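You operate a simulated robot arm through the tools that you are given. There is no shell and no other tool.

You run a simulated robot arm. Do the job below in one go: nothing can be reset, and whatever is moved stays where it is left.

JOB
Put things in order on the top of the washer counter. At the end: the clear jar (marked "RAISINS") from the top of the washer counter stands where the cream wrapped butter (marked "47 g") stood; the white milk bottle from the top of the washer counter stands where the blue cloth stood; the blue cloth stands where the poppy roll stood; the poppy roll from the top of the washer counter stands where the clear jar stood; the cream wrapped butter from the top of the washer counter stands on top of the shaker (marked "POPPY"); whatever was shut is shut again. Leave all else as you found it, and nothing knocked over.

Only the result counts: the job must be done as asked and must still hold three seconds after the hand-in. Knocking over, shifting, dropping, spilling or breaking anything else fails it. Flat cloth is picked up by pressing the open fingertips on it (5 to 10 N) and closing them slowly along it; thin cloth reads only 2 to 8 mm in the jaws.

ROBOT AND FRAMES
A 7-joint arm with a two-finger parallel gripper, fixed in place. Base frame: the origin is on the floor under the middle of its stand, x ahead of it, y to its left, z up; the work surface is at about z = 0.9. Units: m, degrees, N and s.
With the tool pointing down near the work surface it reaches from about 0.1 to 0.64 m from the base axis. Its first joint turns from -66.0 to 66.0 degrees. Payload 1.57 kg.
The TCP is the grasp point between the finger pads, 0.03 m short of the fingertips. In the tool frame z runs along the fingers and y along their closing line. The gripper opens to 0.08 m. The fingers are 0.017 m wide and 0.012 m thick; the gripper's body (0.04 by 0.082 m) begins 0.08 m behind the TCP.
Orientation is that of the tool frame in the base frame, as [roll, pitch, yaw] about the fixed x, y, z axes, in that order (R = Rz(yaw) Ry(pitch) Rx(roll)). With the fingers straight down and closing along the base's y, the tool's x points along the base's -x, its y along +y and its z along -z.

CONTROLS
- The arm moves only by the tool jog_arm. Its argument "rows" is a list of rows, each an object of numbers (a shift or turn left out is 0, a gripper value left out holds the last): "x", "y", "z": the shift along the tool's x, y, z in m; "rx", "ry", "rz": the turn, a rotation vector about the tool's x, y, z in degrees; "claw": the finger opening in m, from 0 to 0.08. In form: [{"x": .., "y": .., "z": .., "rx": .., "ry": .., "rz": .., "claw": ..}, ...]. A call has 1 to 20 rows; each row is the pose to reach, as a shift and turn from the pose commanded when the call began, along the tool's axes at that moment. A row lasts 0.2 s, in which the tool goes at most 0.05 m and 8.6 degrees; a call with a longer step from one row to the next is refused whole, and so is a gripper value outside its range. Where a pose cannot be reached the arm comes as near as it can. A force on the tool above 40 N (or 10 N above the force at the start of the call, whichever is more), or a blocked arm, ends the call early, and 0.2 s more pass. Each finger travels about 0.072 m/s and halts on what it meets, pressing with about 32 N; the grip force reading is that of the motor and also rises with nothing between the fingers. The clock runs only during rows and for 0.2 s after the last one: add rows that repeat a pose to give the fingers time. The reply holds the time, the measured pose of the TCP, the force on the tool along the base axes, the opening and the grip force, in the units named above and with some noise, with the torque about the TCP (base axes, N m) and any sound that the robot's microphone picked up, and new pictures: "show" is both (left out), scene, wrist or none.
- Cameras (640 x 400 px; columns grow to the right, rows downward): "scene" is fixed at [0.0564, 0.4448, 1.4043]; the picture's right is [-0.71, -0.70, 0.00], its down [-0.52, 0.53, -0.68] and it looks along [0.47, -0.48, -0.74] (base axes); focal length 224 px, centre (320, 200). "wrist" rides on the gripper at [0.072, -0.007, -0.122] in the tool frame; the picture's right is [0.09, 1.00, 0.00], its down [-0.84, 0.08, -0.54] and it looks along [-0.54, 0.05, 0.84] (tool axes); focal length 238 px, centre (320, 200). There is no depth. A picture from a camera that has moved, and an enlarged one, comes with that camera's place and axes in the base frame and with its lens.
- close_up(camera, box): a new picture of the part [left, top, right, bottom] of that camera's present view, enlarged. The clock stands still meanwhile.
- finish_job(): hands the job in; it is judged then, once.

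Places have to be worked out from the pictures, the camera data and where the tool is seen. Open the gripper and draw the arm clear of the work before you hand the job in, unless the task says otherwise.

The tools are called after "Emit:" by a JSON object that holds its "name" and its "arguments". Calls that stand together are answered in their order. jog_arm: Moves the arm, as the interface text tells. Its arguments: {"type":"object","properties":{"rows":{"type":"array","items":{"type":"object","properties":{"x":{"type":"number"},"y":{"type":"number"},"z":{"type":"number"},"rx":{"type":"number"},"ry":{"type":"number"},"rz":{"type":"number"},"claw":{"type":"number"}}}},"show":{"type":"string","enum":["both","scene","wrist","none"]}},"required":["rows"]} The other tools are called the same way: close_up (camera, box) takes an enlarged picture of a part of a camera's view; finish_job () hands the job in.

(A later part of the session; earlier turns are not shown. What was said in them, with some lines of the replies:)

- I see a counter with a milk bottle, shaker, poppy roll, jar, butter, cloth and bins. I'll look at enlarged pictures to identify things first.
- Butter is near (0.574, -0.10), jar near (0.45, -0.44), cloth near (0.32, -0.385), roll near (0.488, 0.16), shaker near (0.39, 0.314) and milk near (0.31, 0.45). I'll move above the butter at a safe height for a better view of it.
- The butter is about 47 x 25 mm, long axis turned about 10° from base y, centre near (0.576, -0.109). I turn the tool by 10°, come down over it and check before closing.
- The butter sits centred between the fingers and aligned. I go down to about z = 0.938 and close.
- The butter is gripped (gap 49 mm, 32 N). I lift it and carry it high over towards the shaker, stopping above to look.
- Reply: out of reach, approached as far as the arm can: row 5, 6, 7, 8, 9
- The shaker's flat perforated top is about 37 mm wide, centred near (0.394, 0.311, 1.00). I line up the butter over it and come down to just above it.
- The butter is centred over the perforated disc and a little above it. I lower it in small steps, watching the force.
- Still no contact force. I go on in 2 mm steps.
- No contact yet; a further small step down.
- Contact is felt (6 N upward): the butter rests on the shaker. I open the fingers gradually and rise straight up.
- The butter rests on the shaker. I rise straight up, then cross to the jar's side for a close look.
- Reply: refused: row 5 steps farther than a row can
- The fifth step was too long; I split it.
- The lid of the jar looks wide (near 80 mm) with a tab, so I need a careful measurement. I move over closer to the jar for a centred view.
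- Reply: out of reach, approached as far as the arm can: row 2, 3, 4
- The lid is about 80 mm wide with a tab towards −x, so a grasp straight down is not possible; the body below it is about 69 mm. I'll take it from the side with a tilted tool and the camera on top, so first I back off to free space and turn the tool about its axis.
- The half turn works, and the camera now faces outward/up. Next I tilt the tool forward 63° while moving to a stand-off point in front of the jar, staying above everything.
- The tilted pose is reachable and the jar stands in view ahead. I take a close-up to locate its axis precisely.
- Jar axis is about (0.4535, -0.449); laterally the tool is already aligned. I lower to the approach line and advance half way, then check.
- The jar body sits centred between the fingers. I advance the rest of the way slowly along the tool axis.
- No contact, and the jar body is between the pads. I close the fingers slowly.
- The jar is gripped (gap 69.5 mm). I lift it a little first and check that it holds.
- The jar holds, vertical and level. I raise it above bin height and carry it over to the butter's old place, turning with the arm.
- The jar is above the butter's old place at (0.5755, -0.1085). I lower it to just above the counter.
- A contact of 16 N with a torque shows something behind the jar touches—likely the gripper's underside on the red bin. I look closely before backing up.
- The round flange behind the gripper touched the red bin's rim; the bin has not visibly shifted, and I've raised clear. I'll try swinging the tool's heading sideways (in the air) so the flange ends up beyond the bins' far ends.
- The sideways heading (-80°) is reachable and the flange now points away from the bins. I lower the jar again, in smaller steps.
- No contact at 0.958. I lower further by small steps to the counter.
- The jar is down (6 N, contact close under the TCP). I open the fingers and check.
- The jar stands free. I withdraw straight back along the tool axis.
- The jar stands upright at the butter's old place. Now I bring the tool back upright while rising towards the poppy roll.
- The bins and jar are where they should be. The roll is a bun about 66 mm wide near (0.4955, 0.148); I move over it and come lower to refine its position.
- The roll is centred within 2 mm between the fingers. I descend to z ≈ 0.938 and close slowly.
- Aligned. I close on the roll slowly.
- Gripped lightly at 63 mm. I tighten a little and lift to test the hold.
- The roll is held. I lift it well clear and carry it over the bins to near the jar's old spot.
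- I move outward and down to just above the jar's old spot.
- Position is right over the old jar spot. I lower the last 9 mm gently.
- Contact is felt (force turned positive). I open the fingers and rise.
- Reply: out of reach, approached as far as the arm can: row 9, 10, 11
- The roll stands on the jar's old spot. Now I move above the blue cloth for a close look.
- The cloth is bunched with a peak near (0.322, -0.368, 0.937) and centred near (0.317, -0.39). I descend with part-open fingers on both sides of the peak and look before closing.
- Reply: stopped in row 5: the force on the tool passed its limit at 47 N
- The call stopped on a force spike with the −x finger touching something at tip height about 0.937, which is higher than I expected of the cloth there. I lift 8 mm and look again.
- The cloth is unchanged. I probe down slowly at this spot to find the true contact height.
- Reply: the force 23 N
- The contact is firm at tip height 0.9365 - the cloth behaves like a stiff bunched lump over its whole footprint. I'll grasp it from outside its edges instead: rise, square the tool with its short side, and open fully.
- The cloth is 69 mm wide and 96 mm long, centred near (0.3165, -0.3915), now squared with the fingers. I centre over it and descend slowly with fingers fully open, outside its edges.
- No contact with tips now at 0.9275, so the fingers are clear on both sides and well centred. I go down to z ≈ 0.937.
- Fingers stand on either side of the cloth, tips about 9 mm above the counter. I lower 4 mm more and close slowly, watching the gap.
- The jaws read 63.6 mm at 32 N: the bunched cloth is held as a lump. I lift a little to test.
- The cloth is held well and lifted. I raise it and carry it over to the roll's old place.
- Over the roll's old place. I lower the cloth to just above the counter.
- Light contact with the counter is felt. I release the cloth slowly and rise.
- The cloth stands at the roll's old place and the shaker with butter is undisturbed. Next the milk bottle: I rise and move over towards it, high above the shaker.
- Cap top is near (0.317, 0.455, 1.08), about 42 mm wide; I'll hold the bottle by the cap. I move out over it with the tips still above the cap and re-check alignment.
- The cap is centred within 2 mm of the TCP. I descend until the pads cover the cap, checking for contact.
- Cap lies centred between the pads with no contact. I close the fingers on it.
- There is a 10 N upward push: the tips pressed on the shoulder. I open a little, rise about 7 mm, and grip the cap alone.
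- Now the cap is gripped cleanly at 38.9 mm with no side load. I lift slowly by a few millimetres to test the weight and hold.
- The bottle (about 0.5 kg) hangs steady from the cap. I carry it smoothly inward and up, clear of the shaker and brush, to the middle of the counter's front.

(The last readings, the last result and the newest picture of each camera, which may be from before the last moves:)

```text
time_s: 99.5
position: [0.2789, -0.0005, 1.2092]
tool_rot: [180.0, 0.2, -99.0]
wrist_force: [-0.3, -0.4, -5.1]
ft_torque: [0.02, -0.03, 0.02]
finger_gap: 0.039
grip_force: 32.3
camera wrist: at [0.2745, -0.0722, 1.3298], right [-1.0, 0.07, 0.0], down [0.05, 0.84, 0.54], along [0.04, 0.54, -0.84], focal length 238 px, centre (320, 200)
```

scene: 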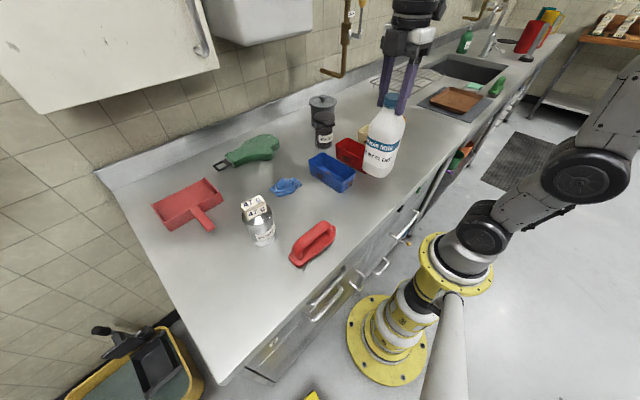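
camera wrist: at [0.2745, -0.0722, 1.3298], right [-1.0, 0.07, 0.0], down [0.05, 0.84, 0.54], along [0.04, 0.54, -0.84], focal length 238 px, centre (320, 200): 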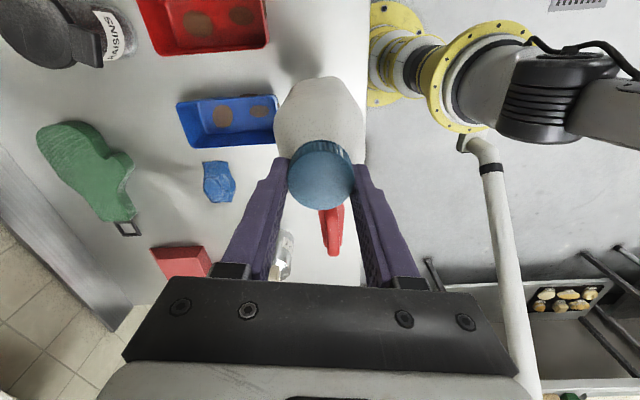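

The bottle hangs straight and steady. I carry it on to above the cloth's old place.

Emit:
{"name": "jog_arm", "arguments": {"rows": [{"x": 0.02, "y": -0.005}, {"x": 0.053, "y": -0.013}, {"x": 0.088, "y": -0.0216}, {"x": 0.123, "y": -0.0302}, {"x": 0.158, "y": -0.0388}, {"x": 0.193, "y": -0.0474}, {"x": 0.22, "y": -0.0541}, {"x": 0.2431, "y": -0.0598}, {"x": 0.275, "y": -0.0688, "z": 0.005}, {"x": 0.307, "y": -0.0778, "z": 0.01}, {"x": 0.339, "y": -0.0868, "z": 0.015}, {"x": 0.363, "y": -0.0935, "z": 0.02}, {"x": 0.3798, "y": -0.0982, "z": 0.025}, {"x": 0.3798, "y": -0.0982, "z": 0.04}, {"x": 0.3798, "y": -0.0982, "z": 0.06}, {"x": 0.3798, "y": -0.0982, "z": 0.08}, {"x": 0.3798, "y": -0.0982, "z": 0.095}, {"x": 0.3798, "y": -0.0982, "z": 0.1}, {"x": 0.3798, "y": -0.0982, "z": 0.1}]}}

Emit:
{"name": "close_up", "arguments": {"camera": "scene", "box": [370, 60, 470, 170]}}

```text
time_s: 103.5
position: [0.3177, -0.3894, 1.1067]
tool_rot: [180.0, 0.2, -99.0]
wrist_force: [0.0, -0.8, -5.7]
ft_torque: [0.01, 0.05, -0.03]
finger_gap: 0.039
grip_force: 32.0
camera wrist: at [0.3123, -0.4611, 1.2285], right [-1.0, 0.07, 0.0], down [0.05, 0.84, 0.54], along [0.04, 0.54, -0.84], focal length 238 px, centre (320, 200)
```

scene: 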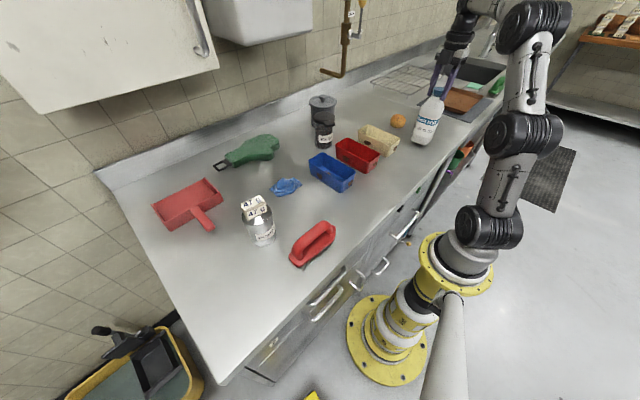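
wrist: 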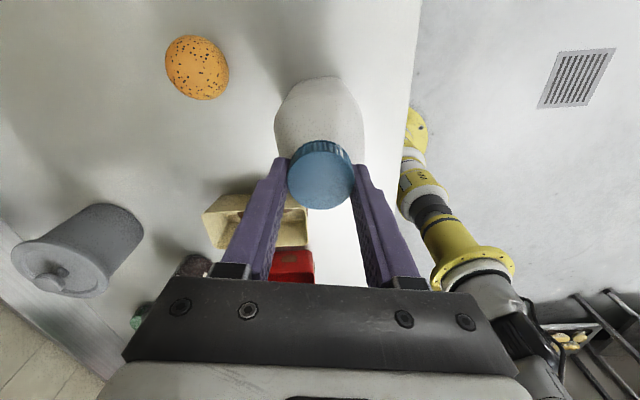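

```text
3.64 times, centred on (420, 115) of scene
camera zoom: at [0.0565, 0.4447, 1.4043], right [-0.71, -0.7, 0.0], down [-0.52, 0.53, -0.68], along [0.47, -0.48, -0.74], focal length 814 px, centre (-44, 509)
```

zoom: 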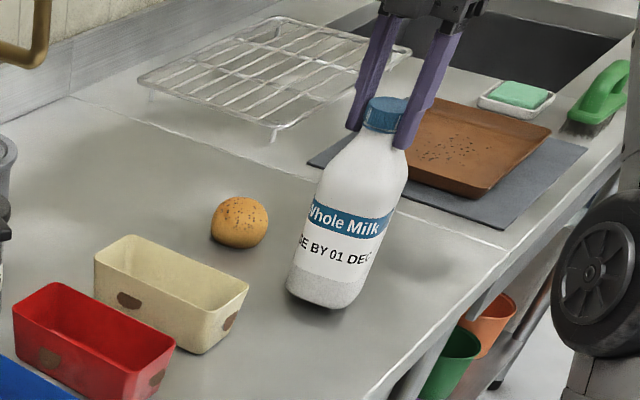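

At (0.3177, -0.3894) with about 11 mm to go. I lower gently onto the counter.

Emit:
{"name": "jog_arm", "arguments": {"rows": [{"x": 0.0015, "y": 0.001, "z": 0.003}, {"x": 0.0015, "y": 0.001, "z": 0.006}, {"x": 0.0015, "y": 0.001, "z": 0.008}, {"x": 0.0015, "y": 0.001, "z": 0.009}, {"x": 0.0015, "y": 0.001, "z": 0.009}], "show": "none"}}

```text
time_s: 104.7
position: [0.3165, -0.3902, 1.098]
tool_rot: [180.0, 0.3, -98.9]
wrist_force: [-0.1, -0.6, -5.6]
ft_torque: [0.03, -0.02, -0.03]
finger_gap: 0.0391
grip_force: 32.2
```

Emit:
{"name": "jog_arm", "arguments": {"rows": [{"z": 0.001}, {"z": 0.002}, {"z": 0.002}], "show": "none"}}

```text
time_s: 105.5
position: [0.3156, -0.3912, 1.095]
tool_rot: [180.0, 0.2, -99.0]
wrist_force: [-0.7, 0.4, -5.0]
ft_torque: [0.04, 0.01, 0.02]
finger_gap: 0.0392
grip_force: 31.9
```

Emit:
{"name": "jog_arm", "arguments": {"rows": [{"z": 0.0007}, {"z": 0.0015}, {"z": 0.0015}], "show": "none"}}

```text
time_s: 106.3
position: [0.3159, -0.3913, 1.0957]
tool_rot: [-179.9, 0.1, -99.0]
wrist_force: [-0.7, 2.7, 6.4]
ft_torque: [0.78, 0.26, 0.01]
finger_gap: 0.0394
grip_force: 31.9
```

The bottle has touched down. I ease off half a millimetre, then open the fingers slowly.

Emit:
{"name": "jog_arm", "arguments": {"rows": [{"z": -0.0007}, {"z": -0.0007, "claw": 0.04}, {"z": -0.0007, "claw": 0.043}, {"z": -0.0007, "claw": 0.048}, {"z": -0.0007, "claw": 0.055}, {"z": -0.0007, "claw": 0.062}, {"z": -0.0007, "claw": 0.068}, {"z": -0.0007, "claw": 0.068}]}}

Emit:
{"name": "close_up", "arguments": {"camera": "scene", "box": [370, 60, 470, 170]}}

```text
time_s: 108.1
position: [0.3165, -0.3917, 1.0945]
tool_rot: [179.9, 0.2, -99.0]
wrist_force: [-0.2, 0.7, -0.5]
ft_torque: [-0.01, 0.0, -0.01]
finger_gap: 0.0681
grip_force: 0.0
camera wrist: at [0.3115, -0.4633, 1.2158], right [-1.0, 0.07, 0.0], down [0.05, 0.84, 0.54], along [0.04, 0.54, -0.84], focal length 238 px, centre (320, 200)
```

scene: 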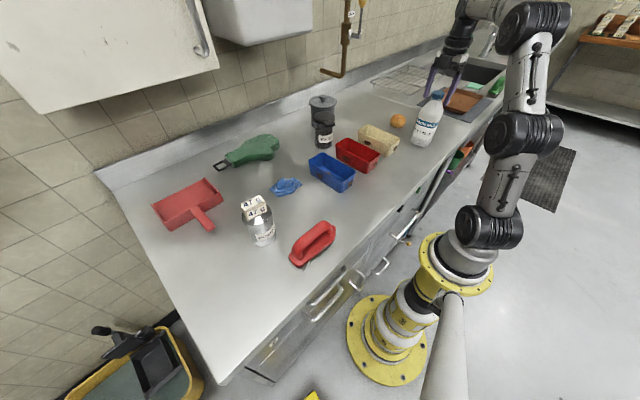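
wrist: 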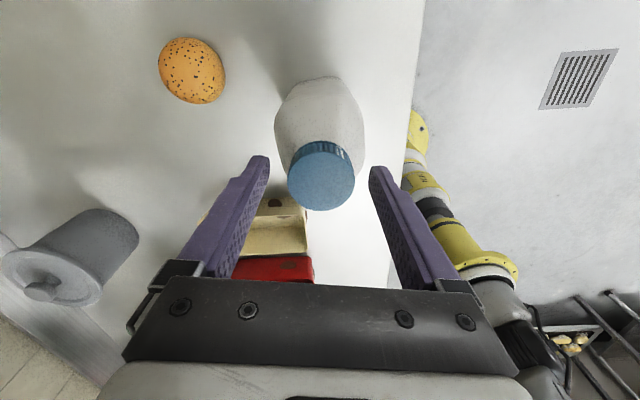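

```text
3.64 times, centred on (420, 115) of scene
camera zoom: at [0.0564, 0.4448, 1.4043], right [-0.71, -0.7, 0.0], down [-0.52, 0.53, -0.68], along [0.47, -0.48, -0.74], focal length 814 px, centre (-44, 509)
```

zoom: 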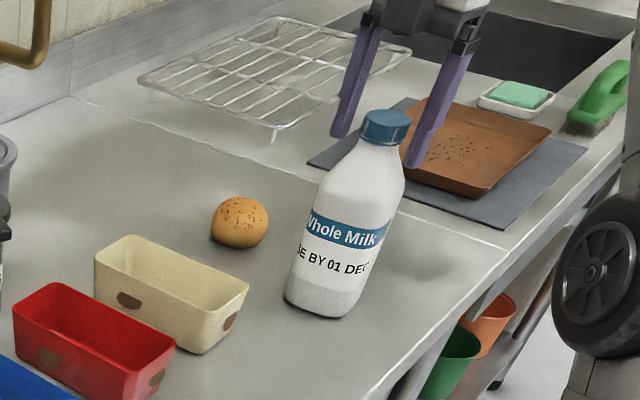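

The bottle stands upright at the cloth's old place. I rise straight up and withdraw to a clear central position for a final check.

Emit:
{"name": "jog_arm", "arguments": {"rows": [{"z": -0.01}, {"z": -0.03}, {"z": -0.06}, {"z": -0.09}, {"x": -0.04, "y": 0.01, "z": -0.1}, {"x": -0.08, "y": 0.02, "z": -0.11}, {"x": -0.12, "y": 0.03, "z": -0.12}, {"x": -0.16, "y": 0.035, "z": -0.125}, {"x": -0.2, "y": 0.04, "z": -0.13}, {"x": -0.24, "y": 0.045, "z": -0.13}, {"x": -0.28, "y": 0.05, "z": -0.13}, {"x": -0.31, "y": 0.055, "z": -0.13}, {"x": -0.31, "y": 0.055, "z": -0.13}]}}

Emit:
{"name": "close_up", "arguments": {"camera": "scene", "box": [280, 70, 460, 200]}}

Emit:
{"name": "close_up", "arguments": {"camera": "scene", "box": [130, 120, 350, 340]}}

```text
time_s: 110.9
position: [0.3089, -0.0776, 1.2248]
tool_rot: [-179.9, 0.2, -99.1]
wrist_force: [0.1, 0.2, 0.5]
ft_torque: [-0.01, -0.01, -0.02]
finger_gap: 0.0681
grip_force: 0.1
camera wrist: at [0.3051, -0.1488, 1.3466], right [-1.0, 0.07, 0.0], down [0.05, 0.84, 0.54], along [0.04, 0.54, -0.84], focal length 238 px, centre (320, 200)
```

scene: 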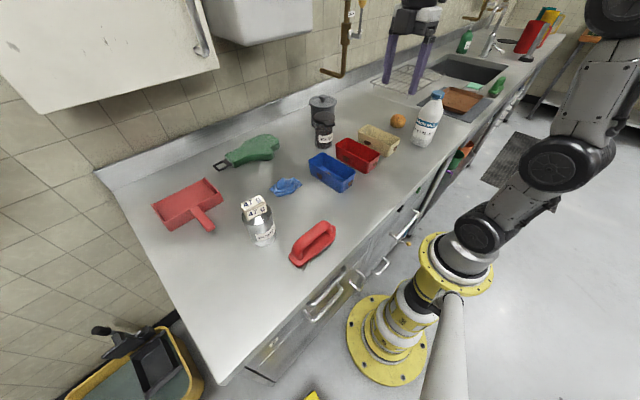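
wrist: 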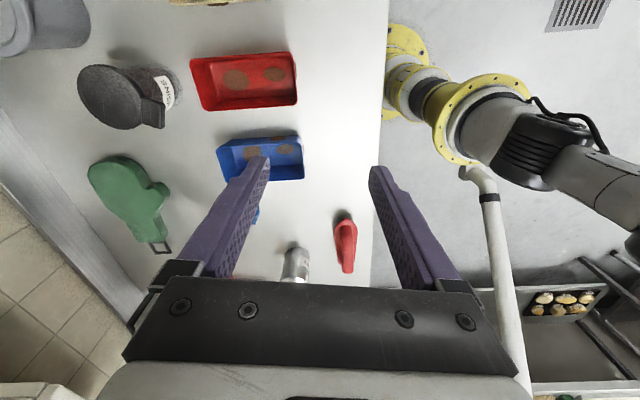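

```text
3.08 times, centred on (370, 135) of scene
camera zoom: at [0.0564, 0.4448, 1.4043], right [-0.71, -0.7, 0.0], down [-0.52, 0.53, -0.68], along [0.47, -0.48, -0.74], focal length 688 px, centre (166, 400)
```

zoom: 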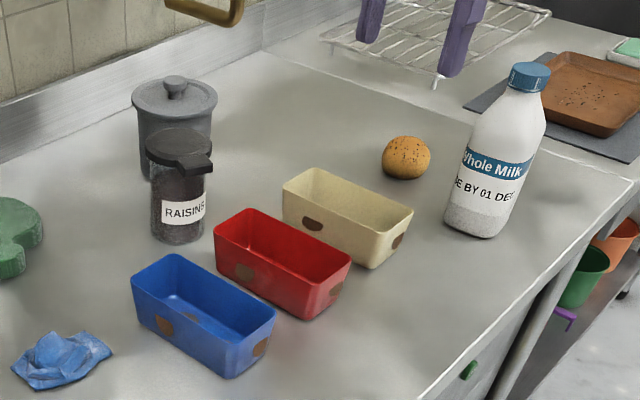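

```text
1.82 times, centred on (240, 230) of scene
camera zoom: at [0.0564, 0.4448, 1.4043], right [-0.71, -0.7, 0.0], down [-0.52, 0.53, -0.68], along [0.47, -0.48, -0.74], focal length 407 px, centre (466, 146)
```

zoom: 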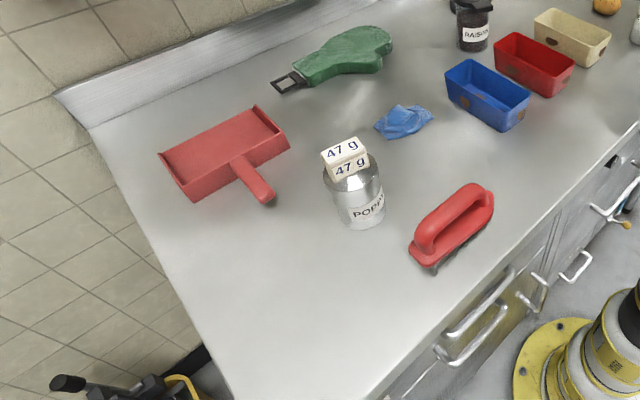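

Everything matches: jar, roll, cloth and milk sit on their target places, butter is on the shaker, and the bins, brush, dustpan, mitt and canister look unmoved. I open the gripper fully, rest a moment with the arm clear, and re-check.

Emit:
{"name": "jog_arm", "arguments": {"rows": [{"z": -0.02, "claw": 0.08}, {"z": -0.04, "claw": 0.08}, {"z": -0.04, "claw": 0.08}, {"z": -0.04, "claw": 0.08}]}}

Emit:
{"name": "close_up", "arguments": {"camera": "scene", "box": [215, 150, 315, 250]}}

```text
time_s: 111.9
position: [0.3098, -0.0783, 1.2668]
tool_rot: [179.9, 0.2, -99.0]
wrist_force: [0.5, -0.4, 0.0]
ft_torque: [-0.01, 0.0, 0.02]
finger_gap: 0.0799
grip_force: 0.1
camera wrist: at [0.3054, -0.1498, 1.3881], right [-1.0, 0.07, 0.0], down [0.05, 0.84, 0.54], along [0.04, 0.54, -0.84], focal length 238 px, centre (320, 200)
```

scene: 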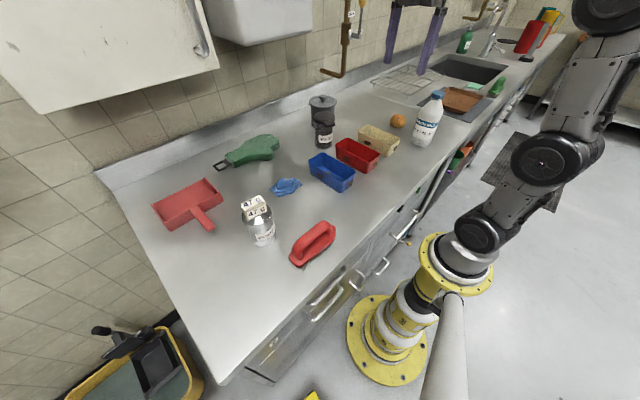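
wrist: 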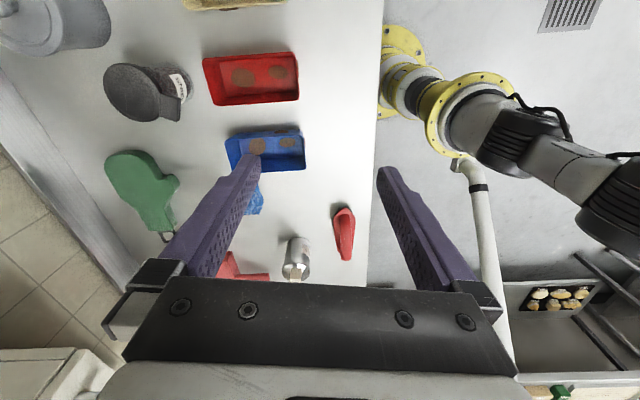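

```text
4.00 times, centred on (265, 200) of scene
camera zoom: at [0.0564, 0.4448, 1.4043], right [-0.71, -0.7, 0.0], down [-0.52, 0.53, -0.68], along [0.47, -0.48, -0.74], focal length 895 px, centre (540, 200)
```

zoom: 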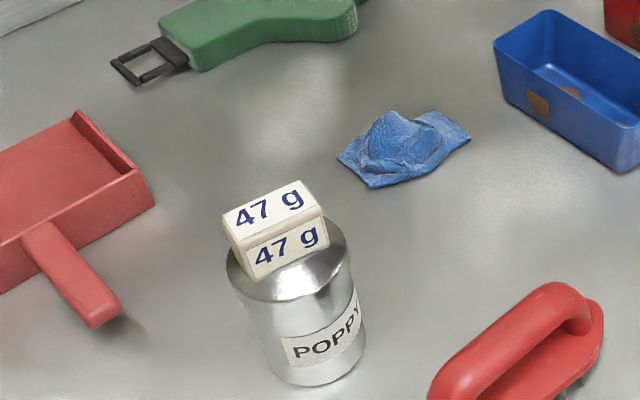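

All items are in their places and steady, the gripper is open and the arm is clear of the work. I hand the job in.

Emit:
{"name": "finish_job", "arguments": {}}

```text
The job is handed in.
```

I moved all five items to their new places and handed the job in. In the last pictures everything was upright and steady. I estimate each item is within about 5 mm of its target, judging from the camera views and the arm's position readings.

- **Butter:** it rests on the flat perforated top of the "POPPY" shaker.
- **Jar ("RAISINS"):** it stands where the butter was. Its lid was too wide for a grasp from above, so I held it by the body from the side. It is turned about its own axis compared with before.
- **Poppy roll:** it is where the jar stood.
- **Blue cloth:** it is where the roll stood. It behaved like a stiff lump, so I held it by its sides rather than pinching it.
- **Milk bottle:** it stands where the cloth was. I carried it by the cap, which stayed on.

**Contact with the red bin:** while I was first lowering the jar, the wrist flange pressed down on the red bin's rim with about 16 N. I backed off and came in from another angle. The bin looks exactly where it was in the before and after pictures.

I opened nothing, and the brush, dustpan, mitt, canister and other bins look unmoved. The gripper is open and the arm is clear of the work.
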